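You operate a simulated robot arm through the tools that you are given. There is no shell and no other tool.

Carry out the task below with a simulated robot arm. There is one attempt and no reset: what you move stays moved.

JOB
Lock the end stop against the short armature's shaft, then run it once.
Fine: free the end stop screw, slide the stop in, screw tight, guard shut. Where these are worked on the way, their far stop is far enough and under half their travel is too little: end stop screw.

Only the result counts: the job must be done as asked and must still hold three seconds after the hand-in. Knocking over, shifting, dropping, spilling or breaking anything else fails it.

ROBOT AND FRAMES
A 6-joint arm with a three-finger gripper, fixed in place. Base frame: the origin is on the floor under the middle of its stand, x ahead of it, y to its left, z up; the work surface is at about z = 0.91. Units: m, degrees, N and s.
It reaches about 1.213 m from its shoulder. Its first joint turns from -166.0 to 166.0 degrees. Payload 4.89 kg.
Tool frame: the origin (TCP) lies between the finger pads and is the grasp point; the fingertips stand 0.03 m ahead of it; z points along the fingers, y is the line along which they close. The gripper opens to 0.164 m; its body begins 0.125 m behind the TCP.
Orientation is that of the tool frame in the base frame, as a unit quaternion [w, x, y, z]. With the fingers straight down and closing along the base's y, the tool's x points along the base's -x, its y along +y and its z along -z.

CONTROLS
- The arm moves only by the tool move_arm. Its argument "plan" is one flat list of numbers, 7 for each row, row after row: the shift along the tool's x, y, z in m, then the turn, a rotation vector about the tool's x, y, z in degrees, then the opening, from 0 (shut) to 1 (fully open). In form: [dx, dy, dz, rx, ry, rz, fingers, dx, dy, dz, rx, ry, rz, fingers, ...]. A call has 1 to 20 rows; each row is the pose to reach, as a shift and turn from the pose commanded when the call began, along the tool's axes at that moment. Rows are played at 5 a second. More than 0.05 m and 8.6 degrees between two rows, or a gripper value outside its range, and nothing of the call is played. Where a pose cannot be reached the arm comes as near as it can. A force on the tool above 40 N (or 10 N above the force at the start of the call, whichever is more), or a blocked arm, ends the call early, and 0.2 s more pass. Each finger travels about 0.108 m/s and halts on what it meets, pressing with about 31 N; the grip force reading is that of the motor and also rises with nothing between the fingers. The clock runs only during rows and for 0.2 s after the last one: add rows that repeat a pose to give the fingers time. It gives the time, the measured TCP pose, the force on the tool (base axes), the opening and the grip force at its end, in the units of the frame above (readings bear some noise), with the torque about the TCP (base axes, N m) and any sound that the robot's microphone picked up.
- Cameras (640 x 400 px; columns grow to the right, rows downward): "scene" is fixed at [0.05, 0.5007, 1.6233]; the picture's right is [-0.61, -0.79, 0.00], its down [-0.46, 0.35, -0.82] and it looks along [0.65, -0.50, -0.57] (base axes); focal length 214 px, centre (320, 200). "wrist" rides on the gripper at [0.076, -0.002, -0.152] in the tool frame; the picture's right is [0.02, 1.00, 0.00], its down [-0.88, 0.02, -0.47] and it looks along [-0.47, 0.01, 0.88] (tool axes); focal length 247 px, centre (320, 200). There is no depth. A picture from a camera that has moved, and an enlarged one, comes with that camera's place and axes in the base frame and with its lens.
- get_image(camera): a new picture of that camera. The clock stands still meanwhile.
- raise_lower(by): moves the trunk up (or, below 0, down) by that many m; the arm rides with it, the base frame stays. It gives what a move gives, with no picture.
- zoom(camera, box): a new picture of the part [left, top, right, bottom] of that camera's present view, enlarged. The clock stands still meanwhile.
- job_done(): hands the job in; it is judged then, once.

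Nothing tells you positions but the pictures and the camera data. Unless the task says otherwise, let go and move clear before handing in.

The tools are called after "Call:" as name(argument=value, ...) on one line, values as JSON. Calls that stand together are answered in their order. move_arm: Moves the arm, as the interface text tells. Its arguments: {"type":"object","properties":{"plan":{"type":"array","items":{"type":"number"}}},"required":["plan"]} The other tools are called the same way: raise_lower (by) moves the trunk up or down; get_image (camera) takes a picture; zoom (camera, box) takes an enlarged picture of a part of a camera's view; job_done () hands the job in.

At the start:

```text
time: 0.0
tool_pos: [0.5568, -0.1428, 1.5521]
tool_rot: [0.0, 0.001, 1.0, 0.0]
wrist_force: [0.2, 0.2, -0.7]
moment: [-0.02, 0.0, 0.04]
grip_width: 0.1638
grip_force: 0.0
trunk travel left (down, up): [-0.2, 0.19]
```

scene: 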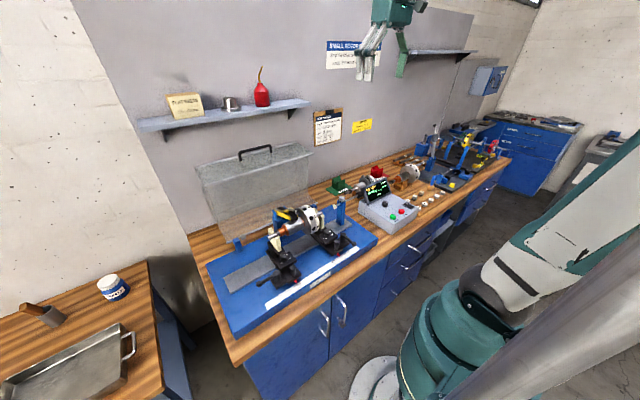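
wrist: 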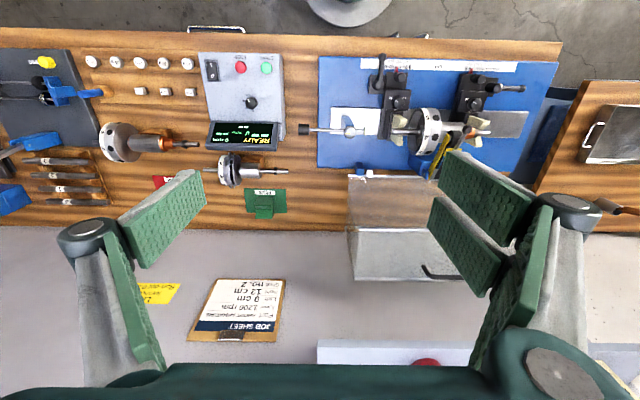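

I see a bench with a balancing machine on a blue base, a control box with a display, an armature mounted on the stands, and a transparent hinged guard behind it. I'll look closer before moving anything.

Call:
zoom(camera="scene", box=[190, 130, 390, 330])

Call:
zoom(camera="wrist", box=[290, 40, 570, 200])

Call:
zoom(camera="scene", box=[320, 140, 440, 240])

Call:
zoom(camera="wrist", box=[180, 40, 320, 220])

Call:
zoom(camera="wrist", box=[120, 260, 300, 360])

```text
2.00 times, centred on (290, 230) of scene
camera zoom: at [0.05, 0.5007, 1.6233], right [-0.61, -0.79, 0.0], down [-0.46, 0.35, -0.82], along [0.65, -0.5, -0.57], focal length 429 px, centre (380, 140)
```

zoom: 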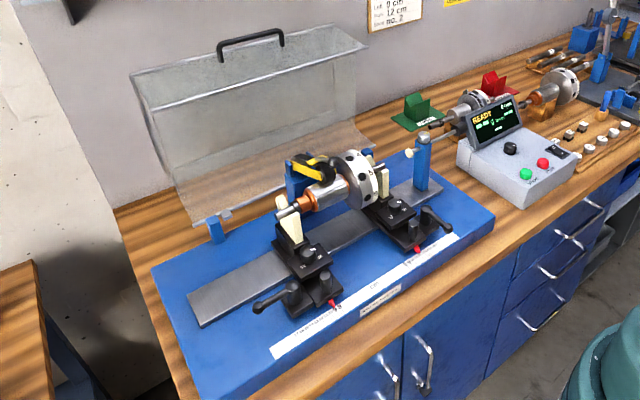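

```text
2.29 times, centred on (430, 120) of wrist
camera zoom: at [0.4805, -0.1459, 1.7041], right [-0.02, 1.0, 0.0], down [0.88, 0.02, 0.47], along [0.47, 0.01, -0.88], focal length 564 px, centre (69, 383)
```

zoom: 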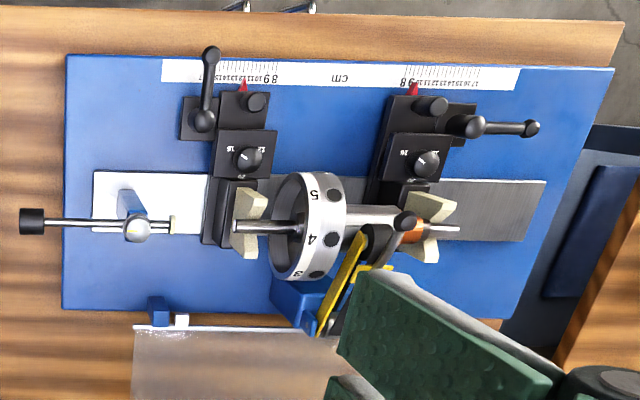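

```text
4.00 times, centred on (380, 190) of scene
camera zoom: at [0.05, 0.5007, 1.6233], right [-0.61, -0.79, 0.0], down [-0.46, 0.35, -0.82], along [0.65, -0.5, -0.57], focal length 858 px, centre (80, 240)
```

zoom: 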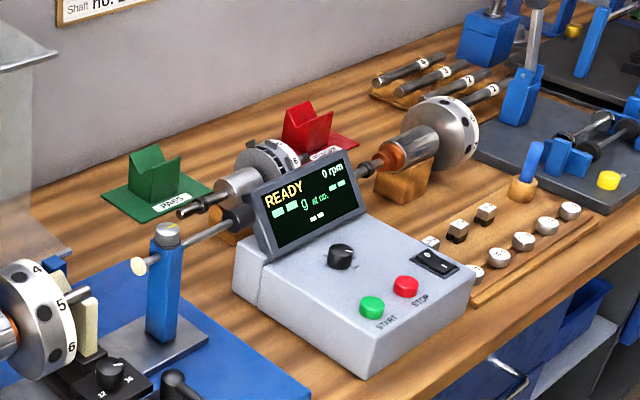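

```text
2.22 times, centred on (250, 130) of wrist
camera zoom: at [0.4805, -0.1459, 1.7041], right [-0.02, 1.0, 0.0], down [0.88, 0.02, 0.47], along [0.47, 0.01, -0.88], focal length 549 px, centre (476, 356)
```

zoom: 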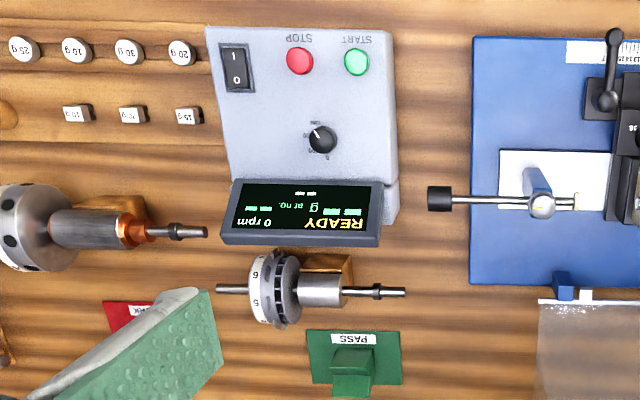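

```text
3.56 times, centred on (210, 310) of wrist
camera zoom: at [0.4805, -0.1459, 1.7041], right [-0.02, 1.0, 0.0], down [0.88, 0.02, 0.47], along [0.47, 0.01, -0.88], focal length 878 px, centre (711, -191)
```

zoom: 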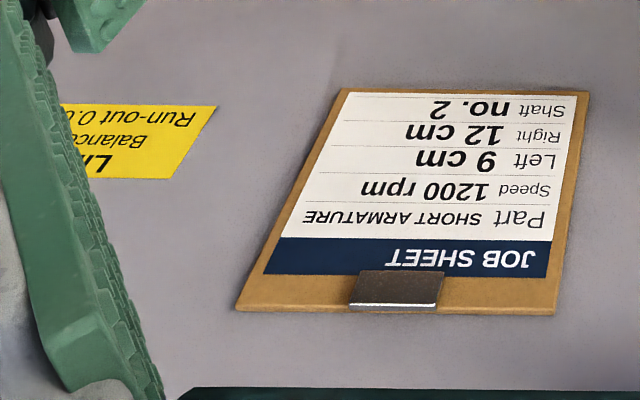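

The job sheet says short armature, 1200 rpm, left 9 cm, right 12 cm and shaft no. 2. The end stop with its top screw looks to be near (0.62, -0.07, 1.07), and the guard is open and leaning back behind the machine. I'll move down for a closer look.

Call:
move_arm(plan=[-0.005, 0.01, 0.03, 0, 0, 0, 1, -0.01, 0.02, 0.06, 0, 0, 0, 1, -0.016, 0.03, 0.095, 0, 0, 0, 1, -0.022, 0.04, 0.13, 0, 0, 0, 1, -0.028, 0.05, 0.165, 0, 0, 0, 1, -0.034, 0.06, 0.2, 0, 0, 0, 1, -0.038, 0.07, 0.225, 0, 0, 0, 1, -0.04, 0.077, 0.24, 0, 0, 0, 1])

Call:
get_image(camera="wrist")

Call:
get_image(camera="scene")

```text
time: 1.8
tool_pos: [0.596, -0.0657, 1.3119]
tool_rot: [0.0, 0.0, 1.0, 0.0]
wrist_force: [-0.8, -0.4, -0.2]
moment: [0.0, 0.0, -0.02]
grip_width: 0.164
grip_force: 0.1
trunk travel left (down, up): [-0.2, 0.19]
```

```text
taken
camera wrist: at [0.5206, -0.0682, 1.4643], right [-0.02, 1.0, 0.0], down [0.88, 0.02, 0.47], along [0.47, 0.01, -0.88], focal length 247 px, centre (320, 200)
```

wrist: 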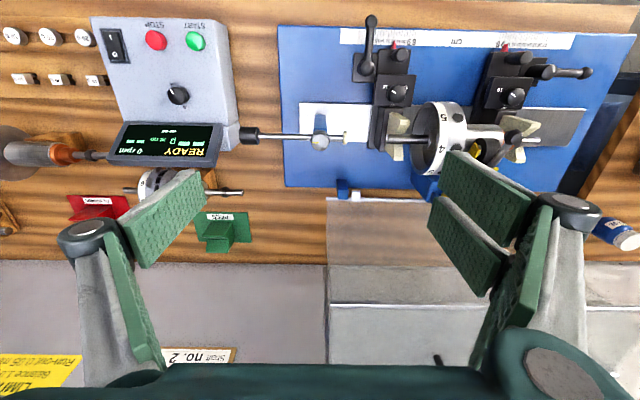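

```text
taken
```

scene: 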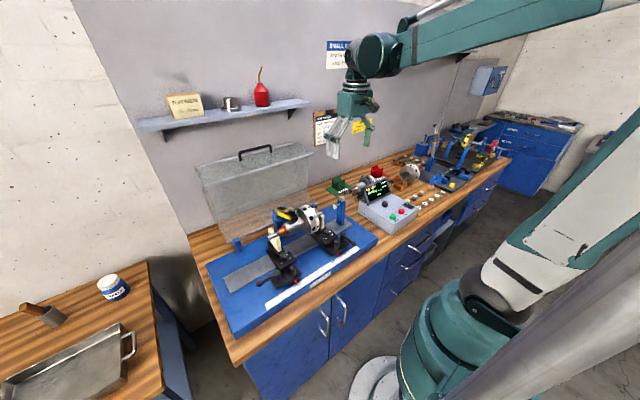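

Call:
zoom(camera="wrist", box=[230, 90, 430, 190])

Call:
zoom(camera="wrist", box=[330, 10, 600, 190])

Call:
zoom(camera="wrist", box=[80, 10, 260, 180])

Call:
zoom(camera="scene", box=[255, 180, 375, 270])

```text
3.20 times, centred on (330, 140) of wrist
camera zoom: at [0.5206, -0.0682, 1.4643], right [-0.02, 1.0, 0.0], down [0.88, 0.02, 0.47], along [0.47, 0.01, -0.88], focal length 790 px, centre (288, 392)
```

zoom: 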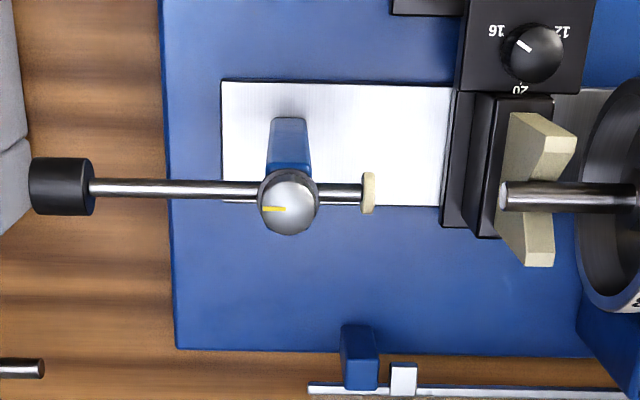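

```text
2.22 times, centred on (465, 100) of wrist
camera zoom: at [0.5206, -0.0682, 1.4643], right [-0.02, 1.0, 0.0], down [0.88, 0.02, 0.47], along [0.47, 0.01, -0.88], focal length 549 px, centre (-2, 422)
```

zoom: 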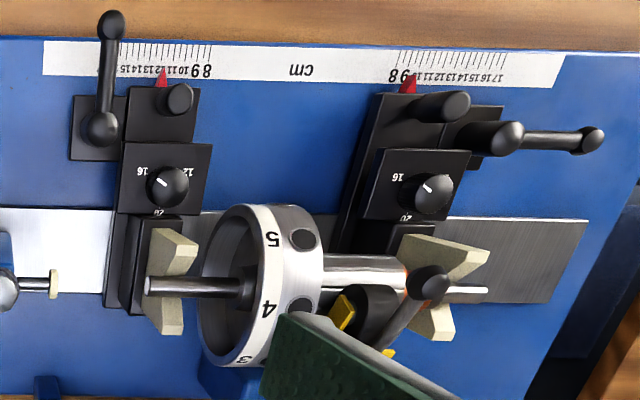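

```text
2.35 times, centred on (170, 95) of wrist
camera zoom: at [0.5206, -0.0682, 1.4643], right [-0.02, 1.0, 0.0], down [0.88, 0.02, 0.47], along [0.47, 0.01, -0.88], focal length 581 px, centre (673, 447)
```

zoom: 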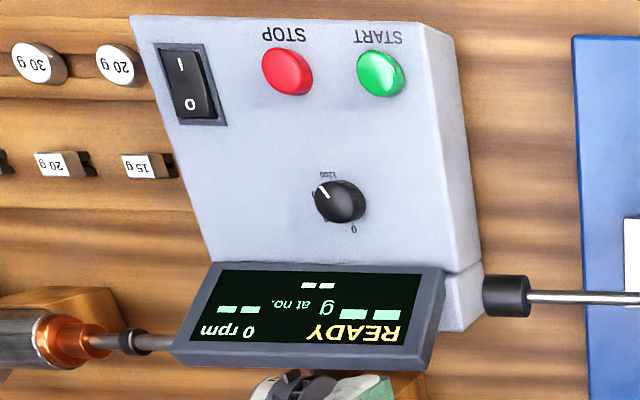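

```text
4.44 times, centred on (315, 225) of scene
camera zoom: at [0.05, 0.5007, 1.6233], right [-0.61, -0.79, 0.0], down [-0.46, 0.35, -0.82], along [0.65, -0.5, -0.57], focal length 953 px, centre (342, 89)
```

zoom: 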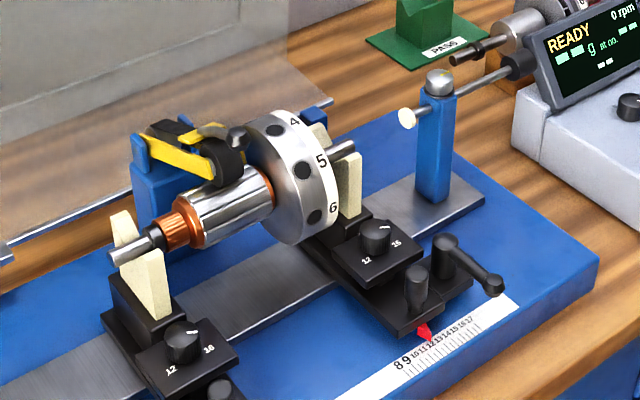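

The armature is mounted with the stands at about 9 and 12, the speed knob points at about 1200, and the display reads READY. I'll move closer to the end stop, its black end knob and the control box to check heights and clearances.

Call:
move_arm(plan=[0, -0.02, 0.03, 0, 0, 0, 1, 0, -0.04, 0.06, 0, 0, 0, 1, 0, -0.06, 0.09, 0, 0, 0, 1, 0, -0.06, 0.11, 0, 0, 0, 1, 0, -0.06, 0.11, 0, 0, 0, 1])

Call:
get_image(camera="wrist")

Call:
zoom(camera="scene", box=[290, 130, 420, 250])

```text
time: 3.0
tool_pos: [0.5969, -0.1257, 1.2014]
tool_rot: [0.001, 0.0, 1.0, 0.0]
wrist_force: [0.8, -1.2, 0.3]
moment: [0.03, 0.06, 0.01]
grip_width: 0.164
grip_force: 0.1
trunk travel left (down, up): [-0.2, 0.19]
```

```text
taken
camera wrist: at [0.5209, -0.1285, 1.3537], right [-0.02, 1.0, 0.0], down [0.88, 0.02, 0.47], along [0.47, 0.01, -0.88], focal length 247 px, centre (320, 200)
```

wrist: 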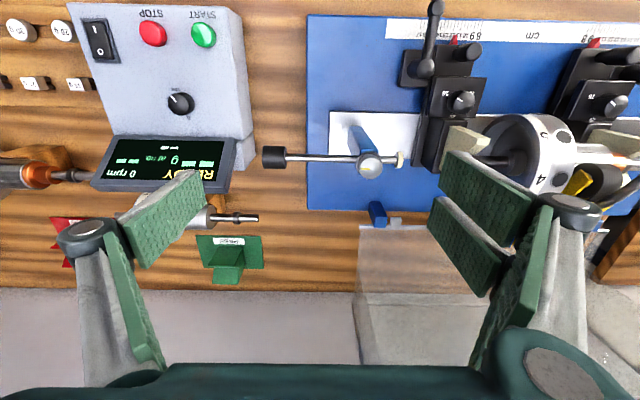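

```text
3.33 times, centred on (355, 190) of scene
camera zoom: at [0.05, 0.5007, 1.6233], right [-0.61, -0.79, 0.0], down [-0.46, 0.35, -0.82], along [0.65, -0.5, -0.57], focal length 715 px, centre (203, 233)
```

zoom: 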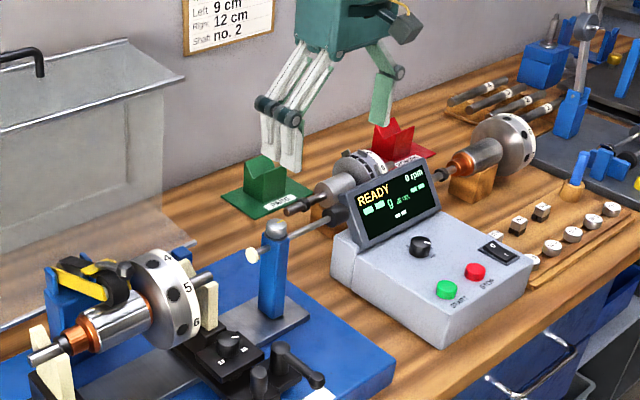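

Call:
zoom(camera="wrist", box=[250, 110, 450, 230])

Call:
zoom(camera="wrist", box=[60, 0, 260, 200])

```text
3.20 times, centred on (350, 170) of wrist
camera zoom: at [0.5209, -0.1285, 1.3537], right [-0.02, 1.0, 0.0], down [0.88, 0.02, 0.47], along [0.47, 0.01, -0.88], focal length 790 px, centre (224, 296)
```

zoom: 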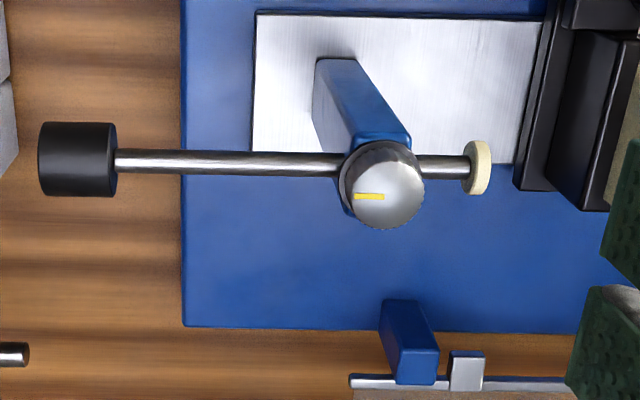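

```text
2.00 times, centred on (160, 100) of wrist
camera zoom: at [0.5209, -0.1285, 1.3537], right [-0.02, 1.0, 0.0], down [0.88, 0.02, 0.47], along [0.47, 0.01, -0.88], focal length 494 px, centre (640, 400)
```

zoom: 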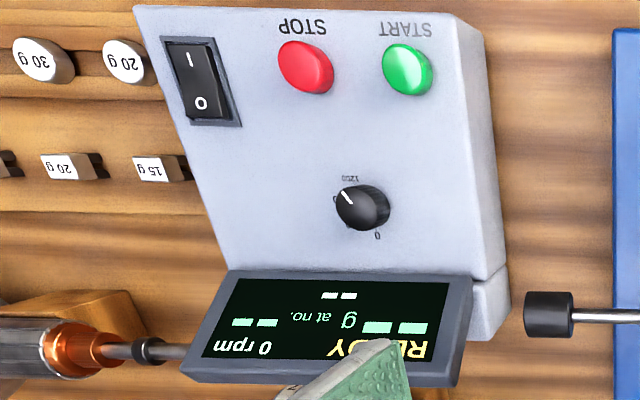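

The silver clamp screw is at about (0.623, -0.067), top z about 1.08, 30 mm in diameter, with the rod just below it. I'll hover over it with the fingers partly closed and check alignment.

Call:
move_arm(plan=[-0.01, 0.02, 0.0, 0, 0, 0, 0.8, -0.02, 0.045, 0.02, 0, 0, 0, 0.6, -0.0255, 0.0587, 0.04, 0, 0, 0, 0.45, -0.0255, 0.0587, 0.05, 0, 0, 0, 0.4, -0.0255, 0.0587, 0.05, 0, 0, 0, 0.4, -0.0255, 0.0587, 0.05, 0, 0, 0, 0.4])

Call:
get_image(camera="wrist")

Call:
zoom(camera="scene", box=[290, 130, 420, 250])

```text
time: 4.4
tool_pos: [0.6226, -0.0673, 1.1507]
tool_rot: [0.0, -0.001, 1.0, 0.0]
wrist_force: [0.2, -0.5, -0.1]
moment: [0.01, 0.02, -0.01]
grip_width: 0.0656
grip_force: 0.1
trunk travel left (down, up): [-0.2, 0.19]
```

```text
taken
camera wrist: at [0.5464, -0.0698, 1.3038], right [-0.02, 1.0, 0.0], down [0.88, 0.02, 0.47], along [0.47, 0.01, -0.88], focal length 247 px, centre (320, 200)
```

wrist: 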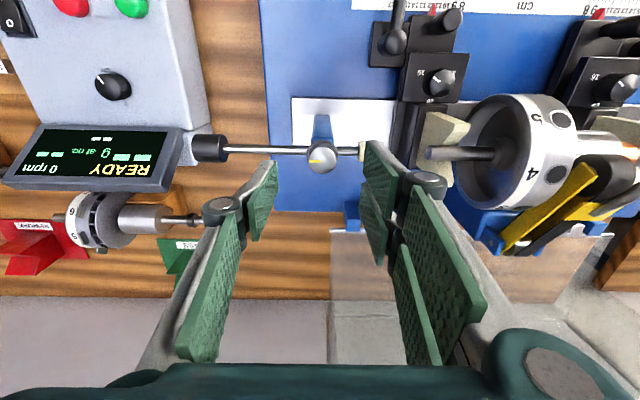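

```text
3.33 times, centred on (355, 190) of scene
camera zoom: at [0.05, 0.5007, 1.6233], right [-0.61, -0.79, 0.0], down [-0.46, 0.35, -0.82], along [0.65, -0.5, -0.57], focal length 715 px, centre (203, 233)
```

zoom: 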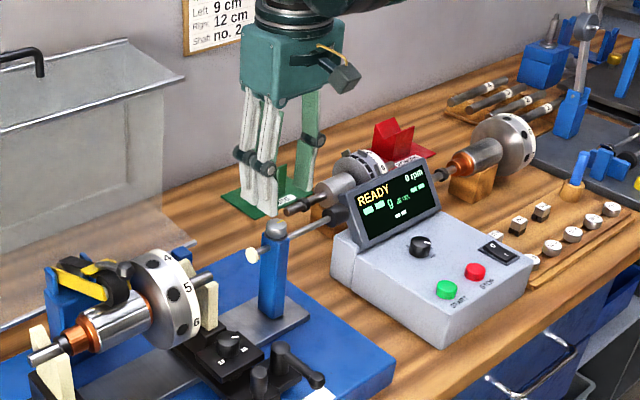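

Call:
zoom(camera="wrist", box=[180, 120, 460, 280])

Call:
zoom(camera="scene", box=[320, 140, 380, 200])

```text
2.29 times, centred on (320, 200) of wrist
camera zoom: at [0.5464, -0.0698, 1.3038], right [-0.02, 1.0, 0.0], down [0.88, 0.02, 0.47], along [0.47, 0.01, -0.88], focal length 564 px, centre (320, 200)
```

zoom: 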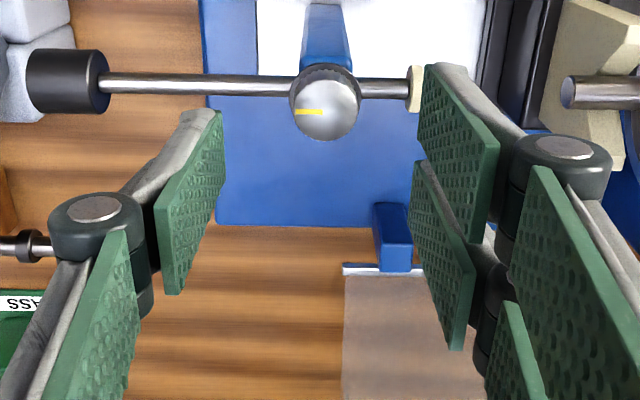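

```text
6.67 times, centred on (350, 170) of scene
camera zoom: at [0.05, 0.5007, 1.6233], right [-0.61, -0.79, 0.0], down [-0.46, 0.35, -0.82], along [0.65, -0.5, -0.57], focal length 1430 px, centre (120, 400)
```

zoom: 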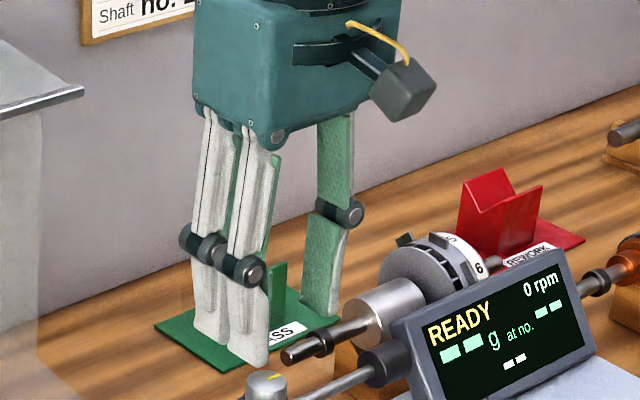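

The screw's centre is at (0.624, -0.067) and its top at about 1.078. I'll descend so only the fingertips overlap the cap and stay above the rod, then look before closing.

Call:
move_arm(plan=[-0.0017, 0.0003, 0.015, 0, 0, 0, 0.36, -0.0017, 0.0003, 0.03, 0, 0, 0, 0.33, -0.0017, 0.0003, 0.045, 0, 0, 0, 0.33, -0.0017, 0.0003, 0.057, 0, 0, 0, 0.33, -0.0017, 0.0003, 0.057, 0, 0, 0, 0.33])

Call:
get_image(camera="wrist")

Call:
zoom(camera="scene", box=[310, 150, 370, 210])

```text
time: 5.6
tool_pos: [0.6246, -0.0674, 1.0946]
tool_rot: [0.0, 0.0, 1.0, 0.001]
wrist_force: [-0.6, -0.8, 0.1]
moment: [-0.03, 0.03, -0.01]
grip_width: 0.0538
grip_force: 0.0
trunk travel left (down, up): [-0.2, 0.19]
```

```text
taken
camera wrist: at [0.548, -0.0697, 1.2469], right [-0.02, 1.0, 0.0], down [0.88, 0.02, 0.47], along [0.47, 0.01, -0.88], focal length 247 px, centre (320, 200)
```

wrist: 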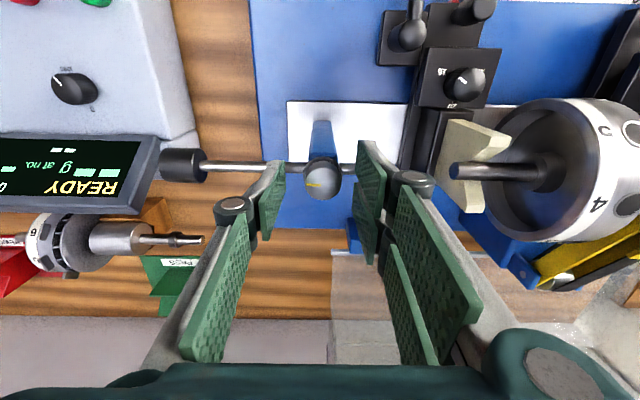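

```text
6.67 times, centred on (340, 180) of scene
camera zoom: at [0.05, 0.5007, 1.6233], right [-0.61, -0.79, 0.0], down [-0.46, 0.35, -0.82], along [0.65, -0.5, -0.57], focal length 1430 px, centre (187, 333)
```

zoom: 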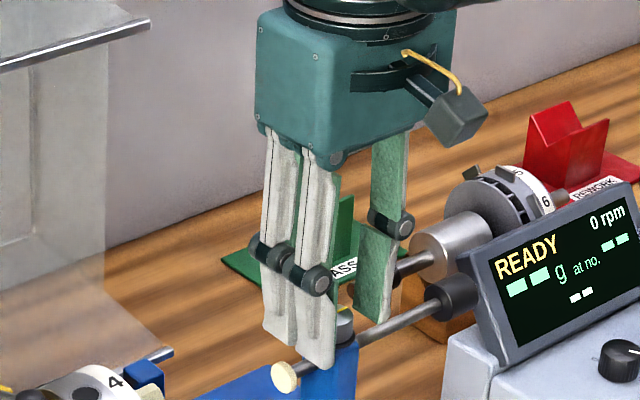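

Call:
zoom(camera="wrist", box=[220, 120, 420, 260])

```text
2.86 times, centred on (320, 190) of wrist
camera zoom: at [0.548, -0.0697, 1.2469], right [-0.02, 1.0, 0.0], down [0.88, 0.02, 0.47], along [0.47, 0.01, -0.88], focal length 706 px, centre (320, 229)
```

zoom: 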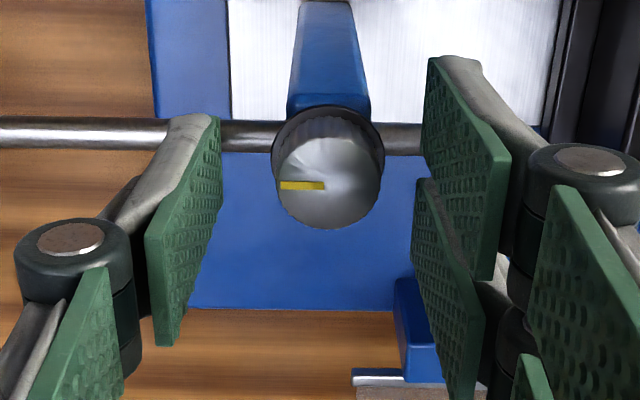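

Alignment looks good, so I'm closing the fingers on the screw cap.

Call:
move_arm(plan=[0, 0, 0, 0, 0, 0, 0.2, 0, 0, 0, 0, 0, 0, 0.1, 0, 0, 0, 0, 0, 0, 0.05, 0, 0, 0, 0, 0, 0, 0.0, 0, 0, 0, 0, 0, 0, 0.0])

Call:
zoom(camera="wrist", box=[220, 120, 420, 260])

```text
time: 6.8
tool_pos: [0.6245, -0.0655, 1.0948]
tool_rot: [0.0, 0.0, 1.0, 0.001]
wrist_force: [0.0, 31.1, -8.9]
moment: [0.92, -0.16, 0.16]
grip_width: 0.0267
grip_force: 45.0
trunk travel left (down, up): [-0.2, 0.19]
```

```text
2.86 times, centred on (320, 190) of wrist
camera zoom: at [0.548, -0.068, 1.2469], right [-0.02, 1.0, 0.0], down [0.88, 0.02, 0.47], along [0.47, 0.01, -0.88], focal length 706 px, centre (320, 229)
```

zoom: 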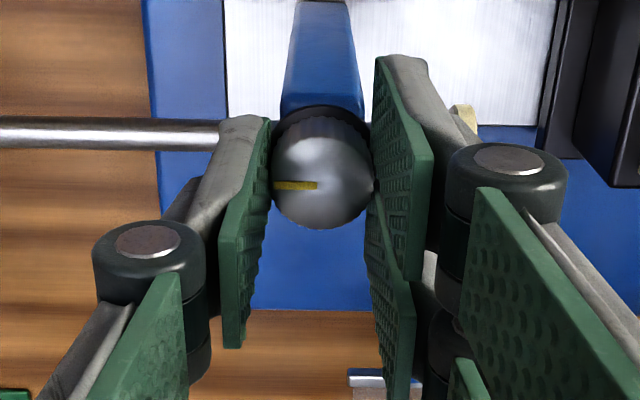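

The cap is held, with two fingers pressing against one. I'll start turning counter-clockwise as seen from above to free it, watching the torque.

Call:
move_arm(plan=[0, 0, 0, 0, 0, -6, 0, 0, 0, 0, 0, 0, -12, 0, 0, 0, 0, 0, 0, -18, 0, 0, 0, 0, 0, 0, -24, 0, 0, 0, 0, 0, 0, -30, 0, 0, 0, 0, 0, 0, -30, 0])

Call:
zoom(camera="wrist", box=[220, 120, 420, 260])

Call:
zoom(camera="scene", box=[310, 150, 370, 210])

```text
time: 8.2
tool_pos: [0.6244, -0.0658, 1.0938]
tool_rot: [0.0, -0.26, 0.966, -0.002]
wrist_force: [8.8, 38.6, -1.1]
moment: [1.14, -0.46, 0.01]
grip_width: 0.0267
grip_force: 45.3
trunk travel left (down, up): [-0.2, 0.19]
```

```text
2.86 times, centred on (320, 190) of wrist
camera zoom: at [0.5594, -0.1062, 1.2469], right [-0.52, 0.85, 0.0], down [0.75, 0.46, 0.47], along [0.4, 0.25, -0.88], focal length 706 px, centre (320, 229)
```

zoom: 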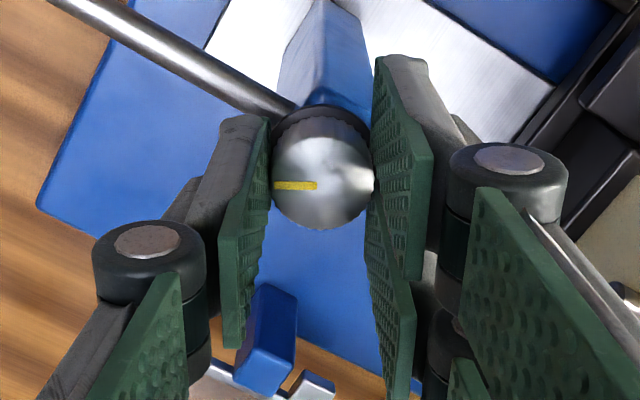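

```text
6.67 times, centred on (340, 180) of scene
camera zoom: at [0.05, 0.5007, 1.6233], right [-0.61, -0.79, 0.0], down [-0.46, 0.35, -0.82], along [0.65, -0.5, -0.57], focal length 1430 px, centre (187, 333)
```

zoom: 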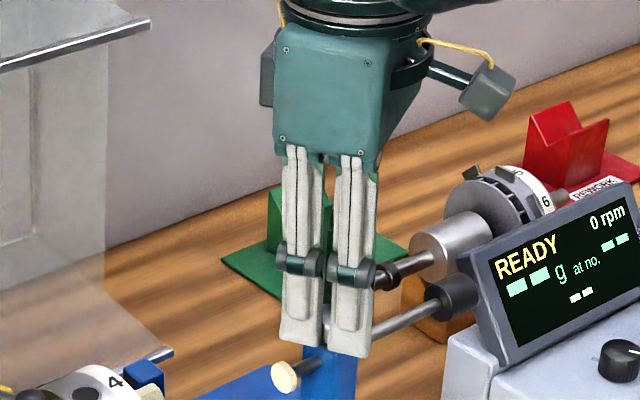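

The yellow mark turned with the fingers, so the cap is moving. I'll keep turning the same way.

Call:
move_arm(plan=[0, 0, 0, 0, 0, -7, 0, 0, 0, 0, 0, 0, -14, 0, 0, 0, 0, 0, 0, -21, 0, 0, 0, 0, 0, 0, -28, 0, 0, 0, 0, 0, 0, -35, 0, 0, 0, 0, 0, 0, -42, 0, 0, 0, 0, 0, 0, -49, 0, 0, 0, 0, 0, 0, -56, 0, 0, 0, 0, 0, 0, -60, 0, 0, 0, 0, 0, 0, -60, 0])

Call:
zoom(camera="wrist", box=[220, 120, 420, 260])

Call:
zoom(camera="scene", box=[310, 150, 370, 210])

```text
time: 10.4
tool_pos: [0.625, -0.066, 1.0922]
tool_rot: [0.001, 0.708, -0.707, 0.0]
wrist_force: [27.4, 26.5, 15.2]
moment: [0.58, -0.81, -0.05]
grip_width: 0.0271
grip_force: 44.8
trunk travel left (down, up): [-0.2, 0.19]
```

```text
2.86 times, centred on (320, 190) of wrist
camera zoom: at [0.627, -0.1435, 1.2469], right [-1.0, -0.02, 0.0], down [-0.02, 0.88, 0.47], along [-0.01, 0.47, -0.88], focal length 706 px, centre (320, 229)
```

zoom: 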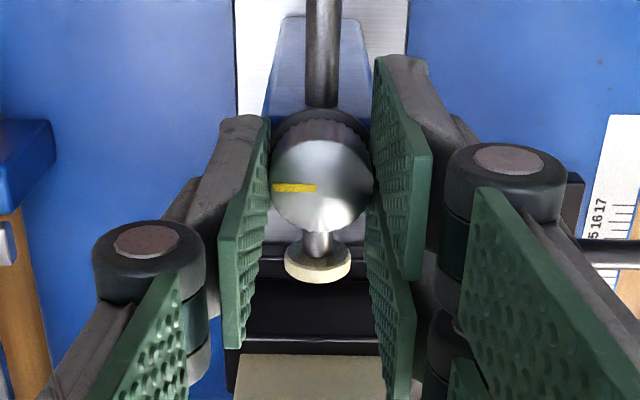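

```text
6.67 times, centred on (340, 180) of scene
camera zoom: at [0.05, 0.5007, 1.6233], right [-0.61, -0.79, 0.0], down [-0.46, 0.35, -0.82], along [0.65, -0.5, -0.57], focal length 1430 px, centre (187, 333)
```

zoom: 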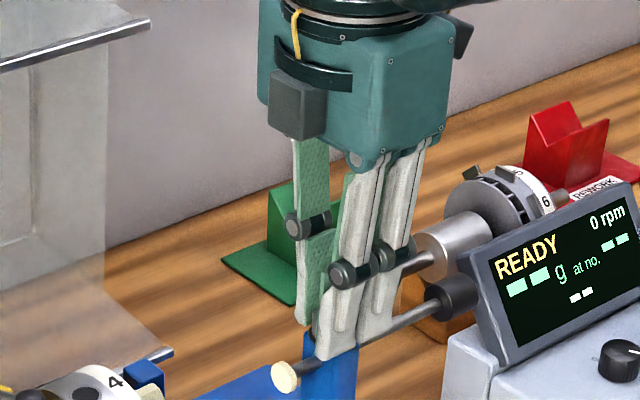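

The screw has turned 90° so far with no stop met. I'll continue turning to look for its far stop.

Call:
move_arm(plan=[0, 0, 0, 0, 0, -7, 0, 0, 0, 0, 0, 0, -14, 0, 0, 0, 0, 0, 0, -21, 0, 0, 0, 0, 0, 0, -28, 0, 0, 0, 0, 0, 0, -35, 0, 0, 0, 0, 0, 0, -42, 0, 0, 0, 0, 0, 0, -49, 0, 0, 0, 0, 0, 0, -56, 0, 0, 0, 0, 0, 0, -60, 0, 0, 0, 0, 0, 0, -60, 0])

Call:
zoom(camera="wrist", box=[220, 120, 420, 260])

Call:
zoom(camera="scene", box=[310, 150, 370, 210])

```text
time: 11.4
tool_pos: [0.6264, -0.0654, 1.0941]
tool_rot: [-0.001, 0.858, -0.514, 0.001]
wrist_force: [7.4, 11.8, -1.8]
moment: [0.41, -0.14, -0.04]
grip_width: 0.0268
grip_force: 45.6
trunk travel left (down, up): [-0.2, 0.19]
stopped in row 5: the force on the tool passed its limit at 52 N (the readings are from after the stop); the commanded pose is now the measured one
```

```text
2.86 times, centred on (320, 190) of wrist
camera zoom: at [0.6632, -0.1337, 1.2468], right [-0.87, -0.49, 0.0], down [-0.43, 0.77, 0.47], along [-0.23, 0.41, -0.88], focal length 706 px, centre (320, 229)
```

zoom: 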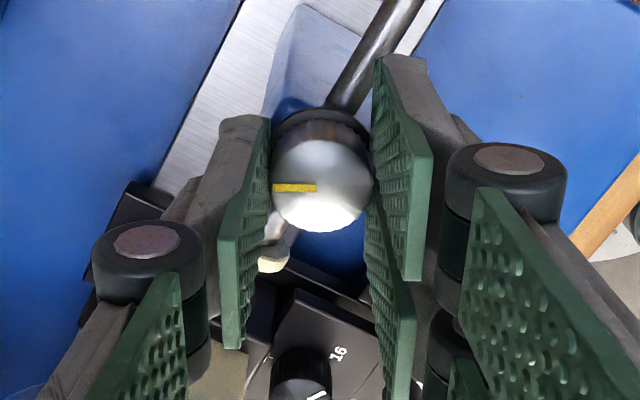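

```text
6.67 times, centred on (340, 180) of scene
camera zoom: at [0.05, 0.5007, 1.6233], right [-0.61, -0.79, 0.0], down [-0.46, 0.35, -0.82], along [0.65, -0.5, -0.57], focal length 1430 px, centre (187, 333)
```

zoom: 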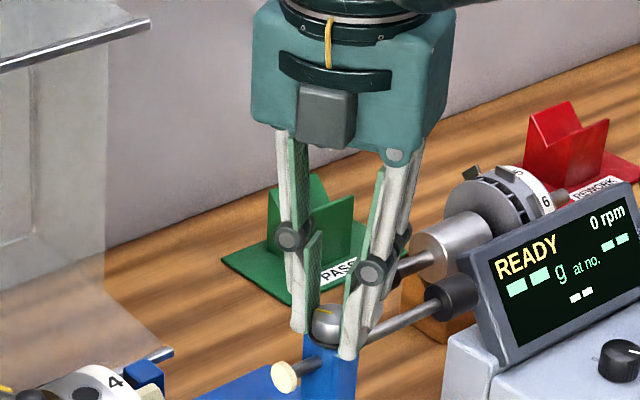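

The stop came from lateral force building up because the turn is slightly off centre, and it has since relaxed. I'll continue in smaller turns.

Call:
move_arm(plan=[0, 0, 0, 0, 0, -6, 0, 0, 0, 0, 0, 0, -12, 0, 0, 0, 0, 0, 0, -18, 0, 0, 0, 0, 0, 0, -24, 0, 0, 0, 0, 0, 0, -30, 0, 0, 0, 0, 0, 0, -30, 0])

Call:
zoom(camera="wrist", box=[220, 120, 420, 260])

```text
time: 12.8
tool_pos: [0.6263, -0.0654, 1.0952]
tool_rot: [0.0, 0.962, -0.274, 0.001]
wrist_force: [26.6, 26.1, 3.9]
moment: [0.87, -0.63, -0.02]
grip_width: 0.0271
grip_force: 44.8
trunk travel left (down, up): [-0.2, 0.19]
```

```text
2.86 times, centred on (320, 190) of wrist
camera zoom: at [0.6919, -0.1053, 1.2469], right [-0.51, -0.86, 0.0], down [-0.76, 0.45, 0.47], along [-0.41, 0.24, -0.88], focal length 706 px, centre (320, 229)
```

zoom: 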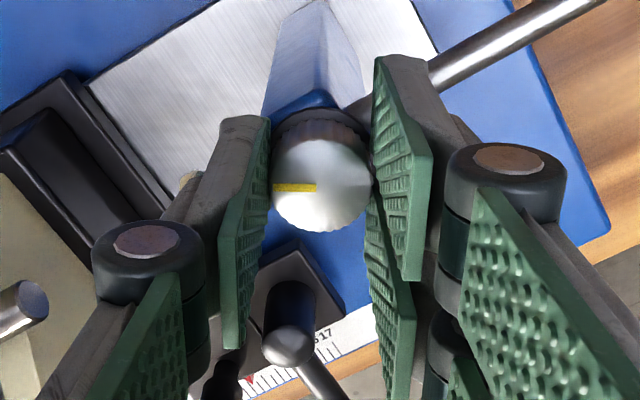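

Call:
move_arm(plan=[0, 0, 0, 0, 0, -6, 0, 0, 0, 0, 0, 0, -12, 0, 0, 0, 0, 0, 0, -18, 0, 0, 0, 0, 0, 0, -24, 0, 0, 0, 0, 0, 0, -30, 0, 0, 0, 0, 0, 0, -30, 0])

Call:
zoom(camera="wrist", box=[220, 120, 420, 260])

```text
time: 14.3
tool_pos: [0.6243, -0.0645, 1.0948]
tool_rot: [0.0, 0.993, -0.121, 0.0]
wrist_force: [2.7, 15.5, -4.9]
moment: [0.3, 0.05, -0.01]
grip_width: 0.0268
grip_force: 44.7
out of reach, approached as far as the arm can: row 4, 5, 6
trunk travel left (down, up): [-0.2, 0.19]
stopped in row 6: the force on the tool passed its limit at 49 N (the readings are from after the stop); the commanded pose is now the measured one
```

```text
2.86 times, centred on (320, 190) of wrist
camera zoom: at [0.6993, -0.0824, 1.2469], right [-0.22, -0.98, 0.0], down [-0.86, 0.19, 0.47], along [-0.46, 0.1, -0.88], focal length 706 px, centre (320, 229)
```

zoom: 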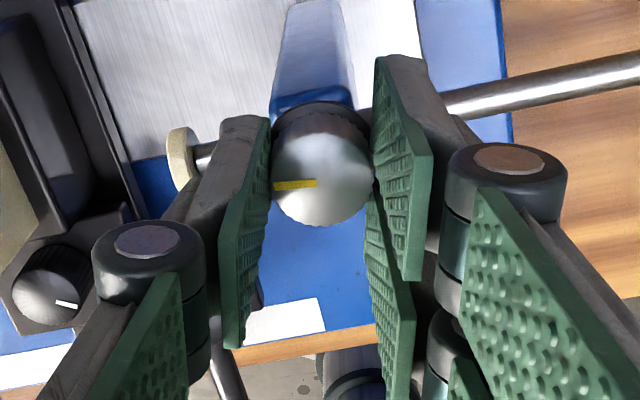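

I've hit the wrist joint's limit at about -166°, and the screw turned with it. I'll open, lift clear, rotate the wrist back and regrip to continue loosening.

Call:
move_arm(plan=[0, 0, 0, 0, 0, 0, 0.15, 0, 0, 0, 0, 0, 0, 0.25, 0, 0, 0, 0, 0, 0, 0.33, 0, 0, -0.01, 0, 0, 0, 0.35, 0, 0, -0.03, 0, 0, 0, 0.35, 0, 0, -0.045, 0, 0, 0, 0.35, 0, 0, -0.045, 0, 0, 0, 0.35])

Call:
get_image(camera="wrist")

Call:
zoom(camera="scene", box=[310, 150, 370, 210])

```text
time: 15.9
tool_pos: [0.6237, -0.0656, 1.1402]
tool_rot: [-0.001, 0.993, -0.12, -0.001]
wrist_force: [0.2, -0.4, -0.9]
moment: [0.03, -0.04, 0.0]
grip_width: 0.0575
grip_force: 0.0
trunk travel left (down, up): [-0.2, 0.19]
```

```text
taken
camera wrist: at [0.6985, -0.0841, 1.2922], right [-0.22, -0.98, 0.0], down [-0.86, 0.19, 0.47], along [-0.46, 0.1, -0.88], focal length 247 px, centre (320, 200)
```

wrist: 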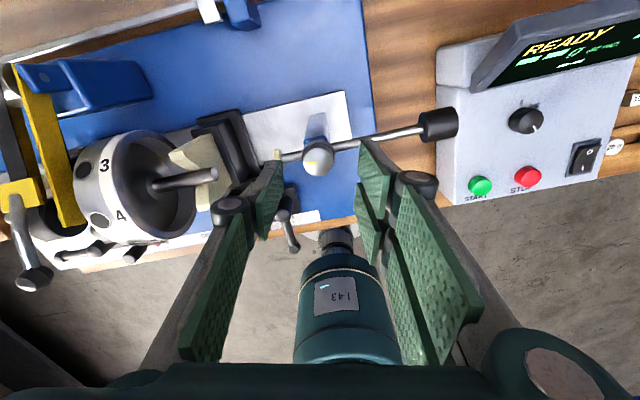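

```text
6.67 times, centred on (340, 180) of scene
camera zoom: at [0.05, 0.5007, 1.6233], right [-0.61, -0.79, 0.0], down [-0.46, 0.35, -0.82], along [0.65, -0.5, -0.57], focal length 1430 px, centre (187, 333)
```

zoom: 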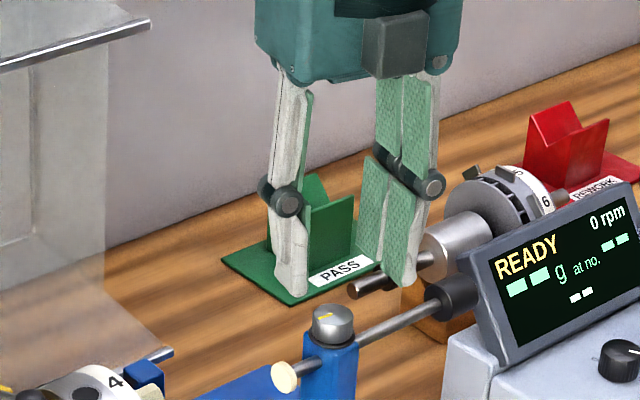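

The yellow mark now points toward the armature, so the screw has turned about 166°. I'll rotate the wrist back at this height.

Call:
move_arm(plan=[0, 0, 0, 0, 0, 8.5, 0.35, 0, 0, 0, 0, 0, 17, 0.35, 0, 0, 0, 0, 0, 25.5, 0.35, 0, 0, 0, 0, 0, 34, 0.35, 0, 0, 0, 0, 0, 42.5, 0.35, 0, 0, 0, 0, 0, 51, 0.35, 0, 0, 0, 0, 0, 59.5, 0.35, 0, 0, 0, 0, 0, 68, 0.35, 0, 0, 0, 0, 0, 76.5, 0.35, 0, 0, 0, 0, 0, 85, 0.35, 0, 0, 0, 0, 0, 93.5, 0.35, 0, 0, 0, 0, 0, 102, 0.35, 0, 0, 0, 0, 0, 110.5, 0.35, 0, 0, 0, 0, 0, 119, 0.35, 0, 0, 0, 0, 0, 127.5, 0.35, 0, 0, 0, 0, 0, 136, 0.35, 0, 0, 0, 0, 0, 144.5, 0.35, 0, 0, 0, 0, 0, 153, 0.35, 0, 0, 0, 0, 0, 161.5, 0.35, 0, 0, 0, 0, 0, 166, 0.35])

Call:
move_arm(plan=[0, 0, 0, 0, 0, 8.5, 0.35, 0, 0, 0, 0, 0, 17, 0.35, 0, 0, 0, 0, 0, 25.5, 0.35, 0, 0, 0, 0, 0, 34, 0.35, 0, 0, 0, 0, 0, 42.5, 0.35, 0, 0, 0, 0, 0, 51, 0.35, 0, 0, 0, 0, 0, 59.5, 0.35, 0, 0, 0, 0, 0, 68, 0.35, 0, 0, 0, 0, 0, 76.5, 0.35, 0, 0, 0, 0, 0, 80, 0.35, 0, 0, 0, 0, 0, 80, 0.35])

Call:
get_image(camera="wrist")

Call:
zoom(camera="scene", box=[310, 150, 370, 210])

```text
time: 20.1
tool_pos: [0.6239, -0.0679, 1.1402]
tool_rot: [0.001, 0.0, 1.0, -0.001]
wrist_force: [-1.0, -0.2, 0.7]
moment: [0.02, 0.02, 0.01]
grip_width: 0.0575
grip_force: 0.1
trunk travel left (down, up): [-0.2, 0.19]
```

```text
time: 22.5
tool_pos: [0.6244, -0.0659, 1.1396]
tool_rot: [0.0, 0.642, 0.766, 0.0]
wrist_force: [0.1, -0.1, -0.2]
moment: [-0.01, -0.01, -0.03]
grip_width: 0.0572
grip_force: 0.1
trunk travel left (down, up): [-0.2, 0.19]
```

```text
taken
camera wrist: at [0.6094, 0.0074, 1.292], right [0.98, 0.2, 0.0], down [0.17, -0.86, 0.47], along [0.09, -0.46, -0.88], focal length 247 px, centre (320, 200)
```

wrist: 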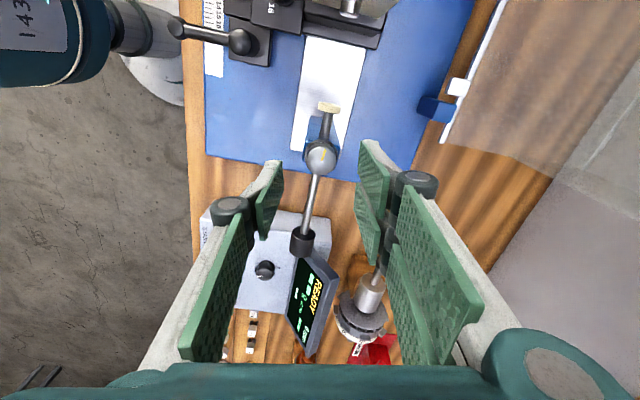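

```text
6.67 times, centred on (340, 180) of scene
camera zoom: at [0.05, 0.5007, 1.6233], right [-0.61, -0.79, 0.0], down [-0.46, 0.35, -0.82], along [0.65, -0.5, -0.57], focal length 1430 px, centre (187, 333)
```

zoom: 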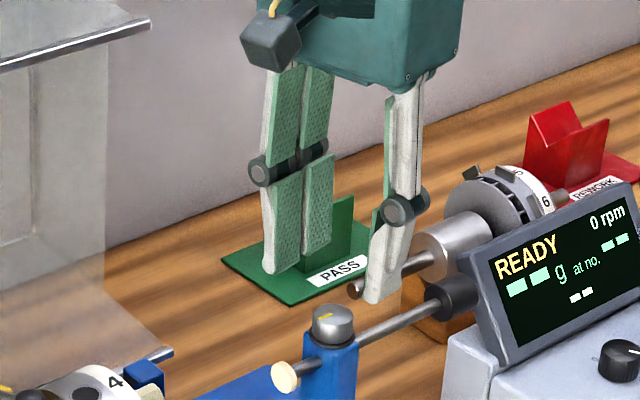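

Call:
zoom(camera="wrist", box=[240, 90, 400, 230])

```text
2.86 times, centred on (320, 160) of wrist
camera zoom: at [0.6094, 0.0074, 1.292], right [0.98, 0.2, 0.0], down [0.17, -0.86, 0.47], along [0.09, -0.46, -0.88], focal length 706 px, centre (320, 314)
```

zoom: 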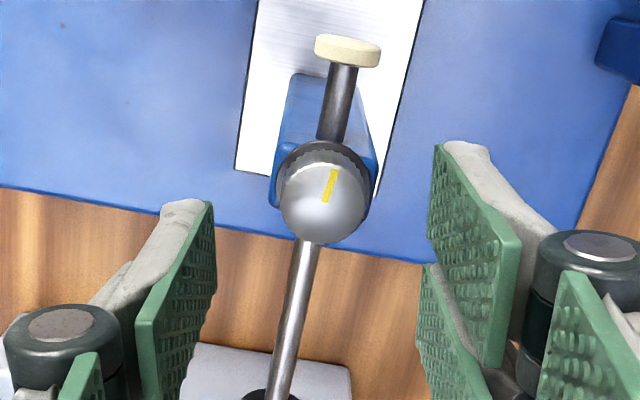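

The mark now points toward the armature, and the cap centre is directly below the TCP at about (0.625, -0.066). I'll descend and regrip.

Call:
move_arm(plan=[0, 0, 0.015, 0, 0, 0, 0.34, 0, 0, 0.03, 0, 0, 0, 0.33, 0, 0, 0.0455, 0, 0, 0, 0.33, 0, 0, 0.0455, 0, 0, 0, 0.25, 0, 0, 0.0455, 0, 0, 0, 0.1, 0, 0, 0.0455, 0, 0, 0, 0.0, 0, 0, 0.0455, 0, 0, 0, 0.0, 0, 0, 0.0455, 0, 0, 0, 0.0])

Call:
zoom(camera="wrist", box=[220, 120, 420, 260])

```text
time: 24.3
tool_pos: [0.6243, -0.0664, 1.0944]
tool_rot: [0.0, 0.642, 0.767, 0.0]
wrist_force: [18.6, 5.0, 3.0]
moment: [0.21, -0.48, -0.02]
grip_width: 0.0267
grip_force: 44.6
trunk travel left (down, up): [-0.2, 0.19]
```

```text
2.86 times, centred on (320, 190) of wrist
camera zoom: at [0.6099, 0.0078, 1.2462], right [0.98, 0.2, 0.0], down [0.17, -0.86, 0.47], along [0.09, -0.46, -0.88], focal length 706 px, centre (320, 229)
```

zoom: 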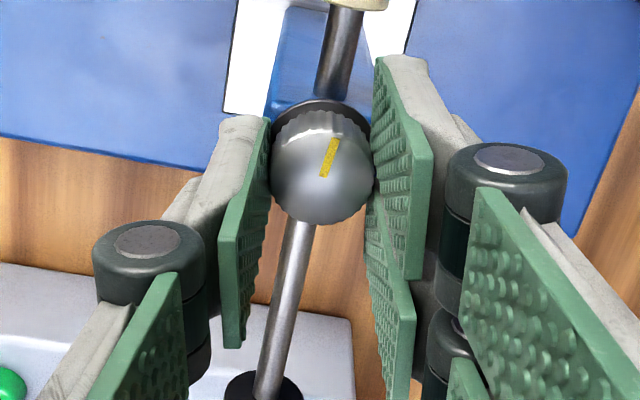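

Good grip on the cap. I'll continue turning counter-clockwise.

Call:
move_arm(plan=[0, 0, 0, 0, 0, -6, 0, 0, 0, 0, 0, 0, -12, 0, 0, 0, 0, 0, 0, -18, 0, 0, 0, 0, 0, 0, -24, 0, 0, 0, 0, 0, 0, -30, 0, 0, 0, 0, 0, 0, -36, 0, 0, 0, 0, 0, 0, -40, 0, 0, 0, 0, 0, 0, -40, 0])

Call:
zoom(camera="wrist", box=[220, 120, 420, 260])

```text
time: 26.1
tool_pos: [0.6242, -0.0655, 1.093]
tool_rot: [0.0, 0.34, 0.94, 0.0]
wrist_force: [19.9, 24.9, -0.1]
moment: [0.91, -0.42, -0.07]
grip_width: 0.0268
grip_force: 45.2
trunk travel left (down, up): [-0.2, 0.19]
```

```text
2.86 times, centred on (320, 190) of wrist
camera zoom: at [0.5651, -0.0185, 1.2459], right [0.62, 0.78, 0.0], down [0.69, -0.55, 0.47], along [0.37, -0.29, -0.88], focal length 706 px, centre (320, 229)
```

zoom: 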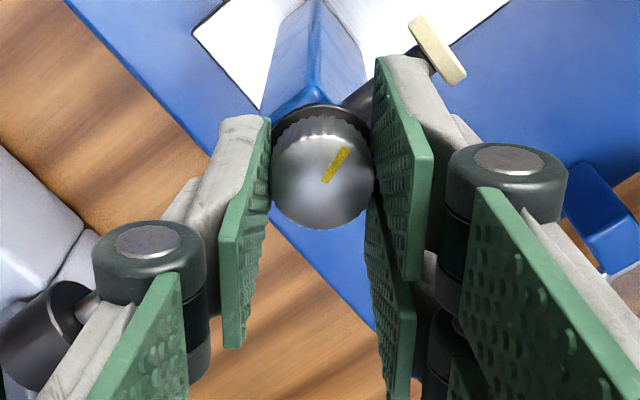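

Call:
move_arm(plan=[0, 0, 0, 0, 0, -6, 0, 0, 0, 0, 0, 0, -12, 0, 0, 0, 0, 0, 0, -18, 0, 0, 0, 0, 0, 0, -20, 0])

Call:
zoom(camera="wrist", box=[220, 120, 420, 260])

```text
time: 27.1
tool_pos: [0.6251, -0.0637, 1.0932]
tool_rot: [0.001, 0.171, 0.985, 0.0]
wrist_force: [19.1, 25.1, -0.9]
moment: [0.73, -0.33, -0.08]
grip_width: 0.027
grip_force: 45.5
trunk travel left (down, up): [-0.2, 0.19]
```

```text
2.86 times, centred on (320, 190) of wrist
camera zoom: at [0.5524, -0.0418, 1.2461], right [0.32, 0.95, 0.0], down [0.84, -0.28, 0.47], along [0.45, -0.15, -0.88], focal length 706 px, centre (320, 229)
```

zoom: 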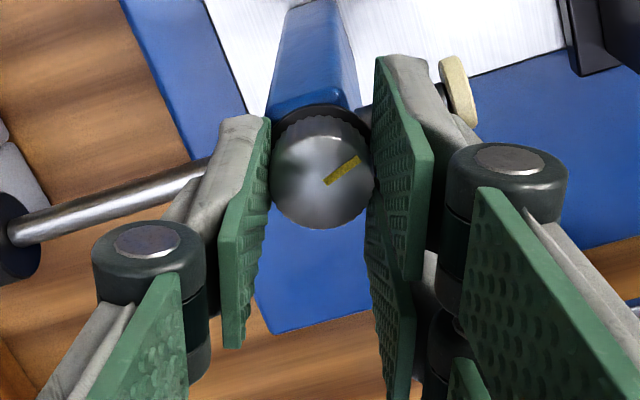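

The mark stopped moving with the fingers at about 200° of turn, so the screw is at its far stop and fully freed. I'll release, lift, and move over the black end knob of the rod with the fingers closing along x.

Call:
move_arm(plan=[0, 0, 0, 0, 0, 0, 0.15, 0, 0, 0, 0, 0, 0, 0.25, 0, 0, 0, 0, 0, 0, 0.33, 0, 0, -0.01, 0, 0, 0, 0.35, 0, 0, -0.03, 0, 0, 0, 0.35, 0, 0, -0.06, 0, 0, 0, 0.35, 0, 0, -0.08, 0, 0, 0, 0.35, 0, 0, -0.08, 0, 0, 0, 0.35])

Call:
move_arm(plan=[0, 0, 0, 0, 0, -8.5, 0.35, 0, 0, 0, 0, 0, -17, 0.35, 0, 0, 0, 0, 0, -25.5, 0.35, 0, 0, 0, 0, 0, -34, 0.35, 0, 0, 0, 0, 0, -42.5, 0.35, 0, 0, 0, 0, 0, -51, 0.35, 0, 0, 0, 0, 0, -59.5, 0.35, 0, 0, 0, 0, 0, -68, 0.35, 0, 0, 0, 0, 0, -76.5, 0.35, 0, 0, 0, 0, 0, -85, 0.35, 0, 0, 0, 0, 0, -93.5, 0.35, 0, 0, 0, 0, 0, -102, 0.35, 0, 0, 0, 0, 0, -109.7, 0.35, 0, 0, 0, 0, 0, -109.7, 0.35])

Call:
get_image(camera="wrist")

Call:
zoom(camera="scene", box=[300, 150, 390, 220])

```text
time: 28.9
tool_pos: [0.6242, -0.0674, 1.1739]
tool_rot: [0.0, 0.173, 0.985, 0.0]
wrist_force: [-0.1, -0.1, -0.1]
moment: [-0.03, -0.02, -0.01]
grip_width: 0.0572
grip_force: 0.2
trunk travel left (down, up): [-0.2, 0.19]
```

```text
time: 31.9
tool_pos: [0.6237, -0.0669, 1.1738]
tool_rot: [-0.001, -0.706, 0.709, 0.0]
wrist_force: [-0.8, -1.0, -0.5]
moment: [0.0, 0.0, 0.0]
grip_width: 0.0575
grip_force: 0.0
trunk travel left (down, up): [-0.2, 0.19]
```

```text
taken
camera wrist: at [0.6256, -0.1438, 1.3266], right [-1.0, -0.02, 0.0], down [-0.02, 0.88, 0.47], along [-0.01, 0.47, -0.88], focal length 247 px, centre (320, 200)
```

wrist: 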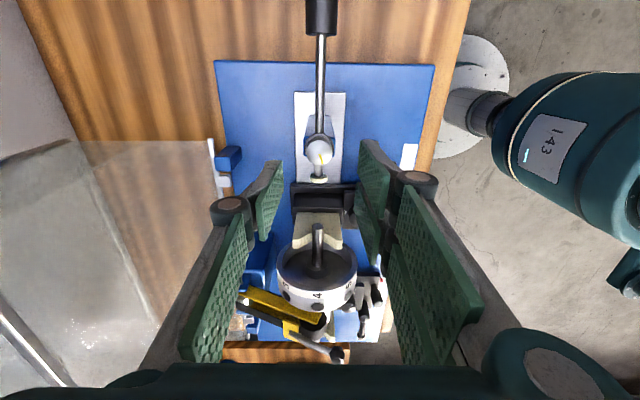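

```text
5.71 times, centred on (345, 185) of scene
camera zoom: at [0.05, 0.5007, 1.6233], right [-0.61, -0.79, 0.0], down [-0.46, 0.35, -0.82], along [0.65, -0.5, -0.57], focal length 1226 px, centre (177, 286)
```

zoom: 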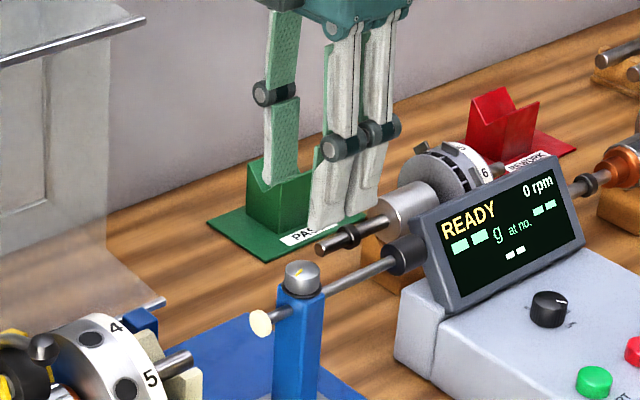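

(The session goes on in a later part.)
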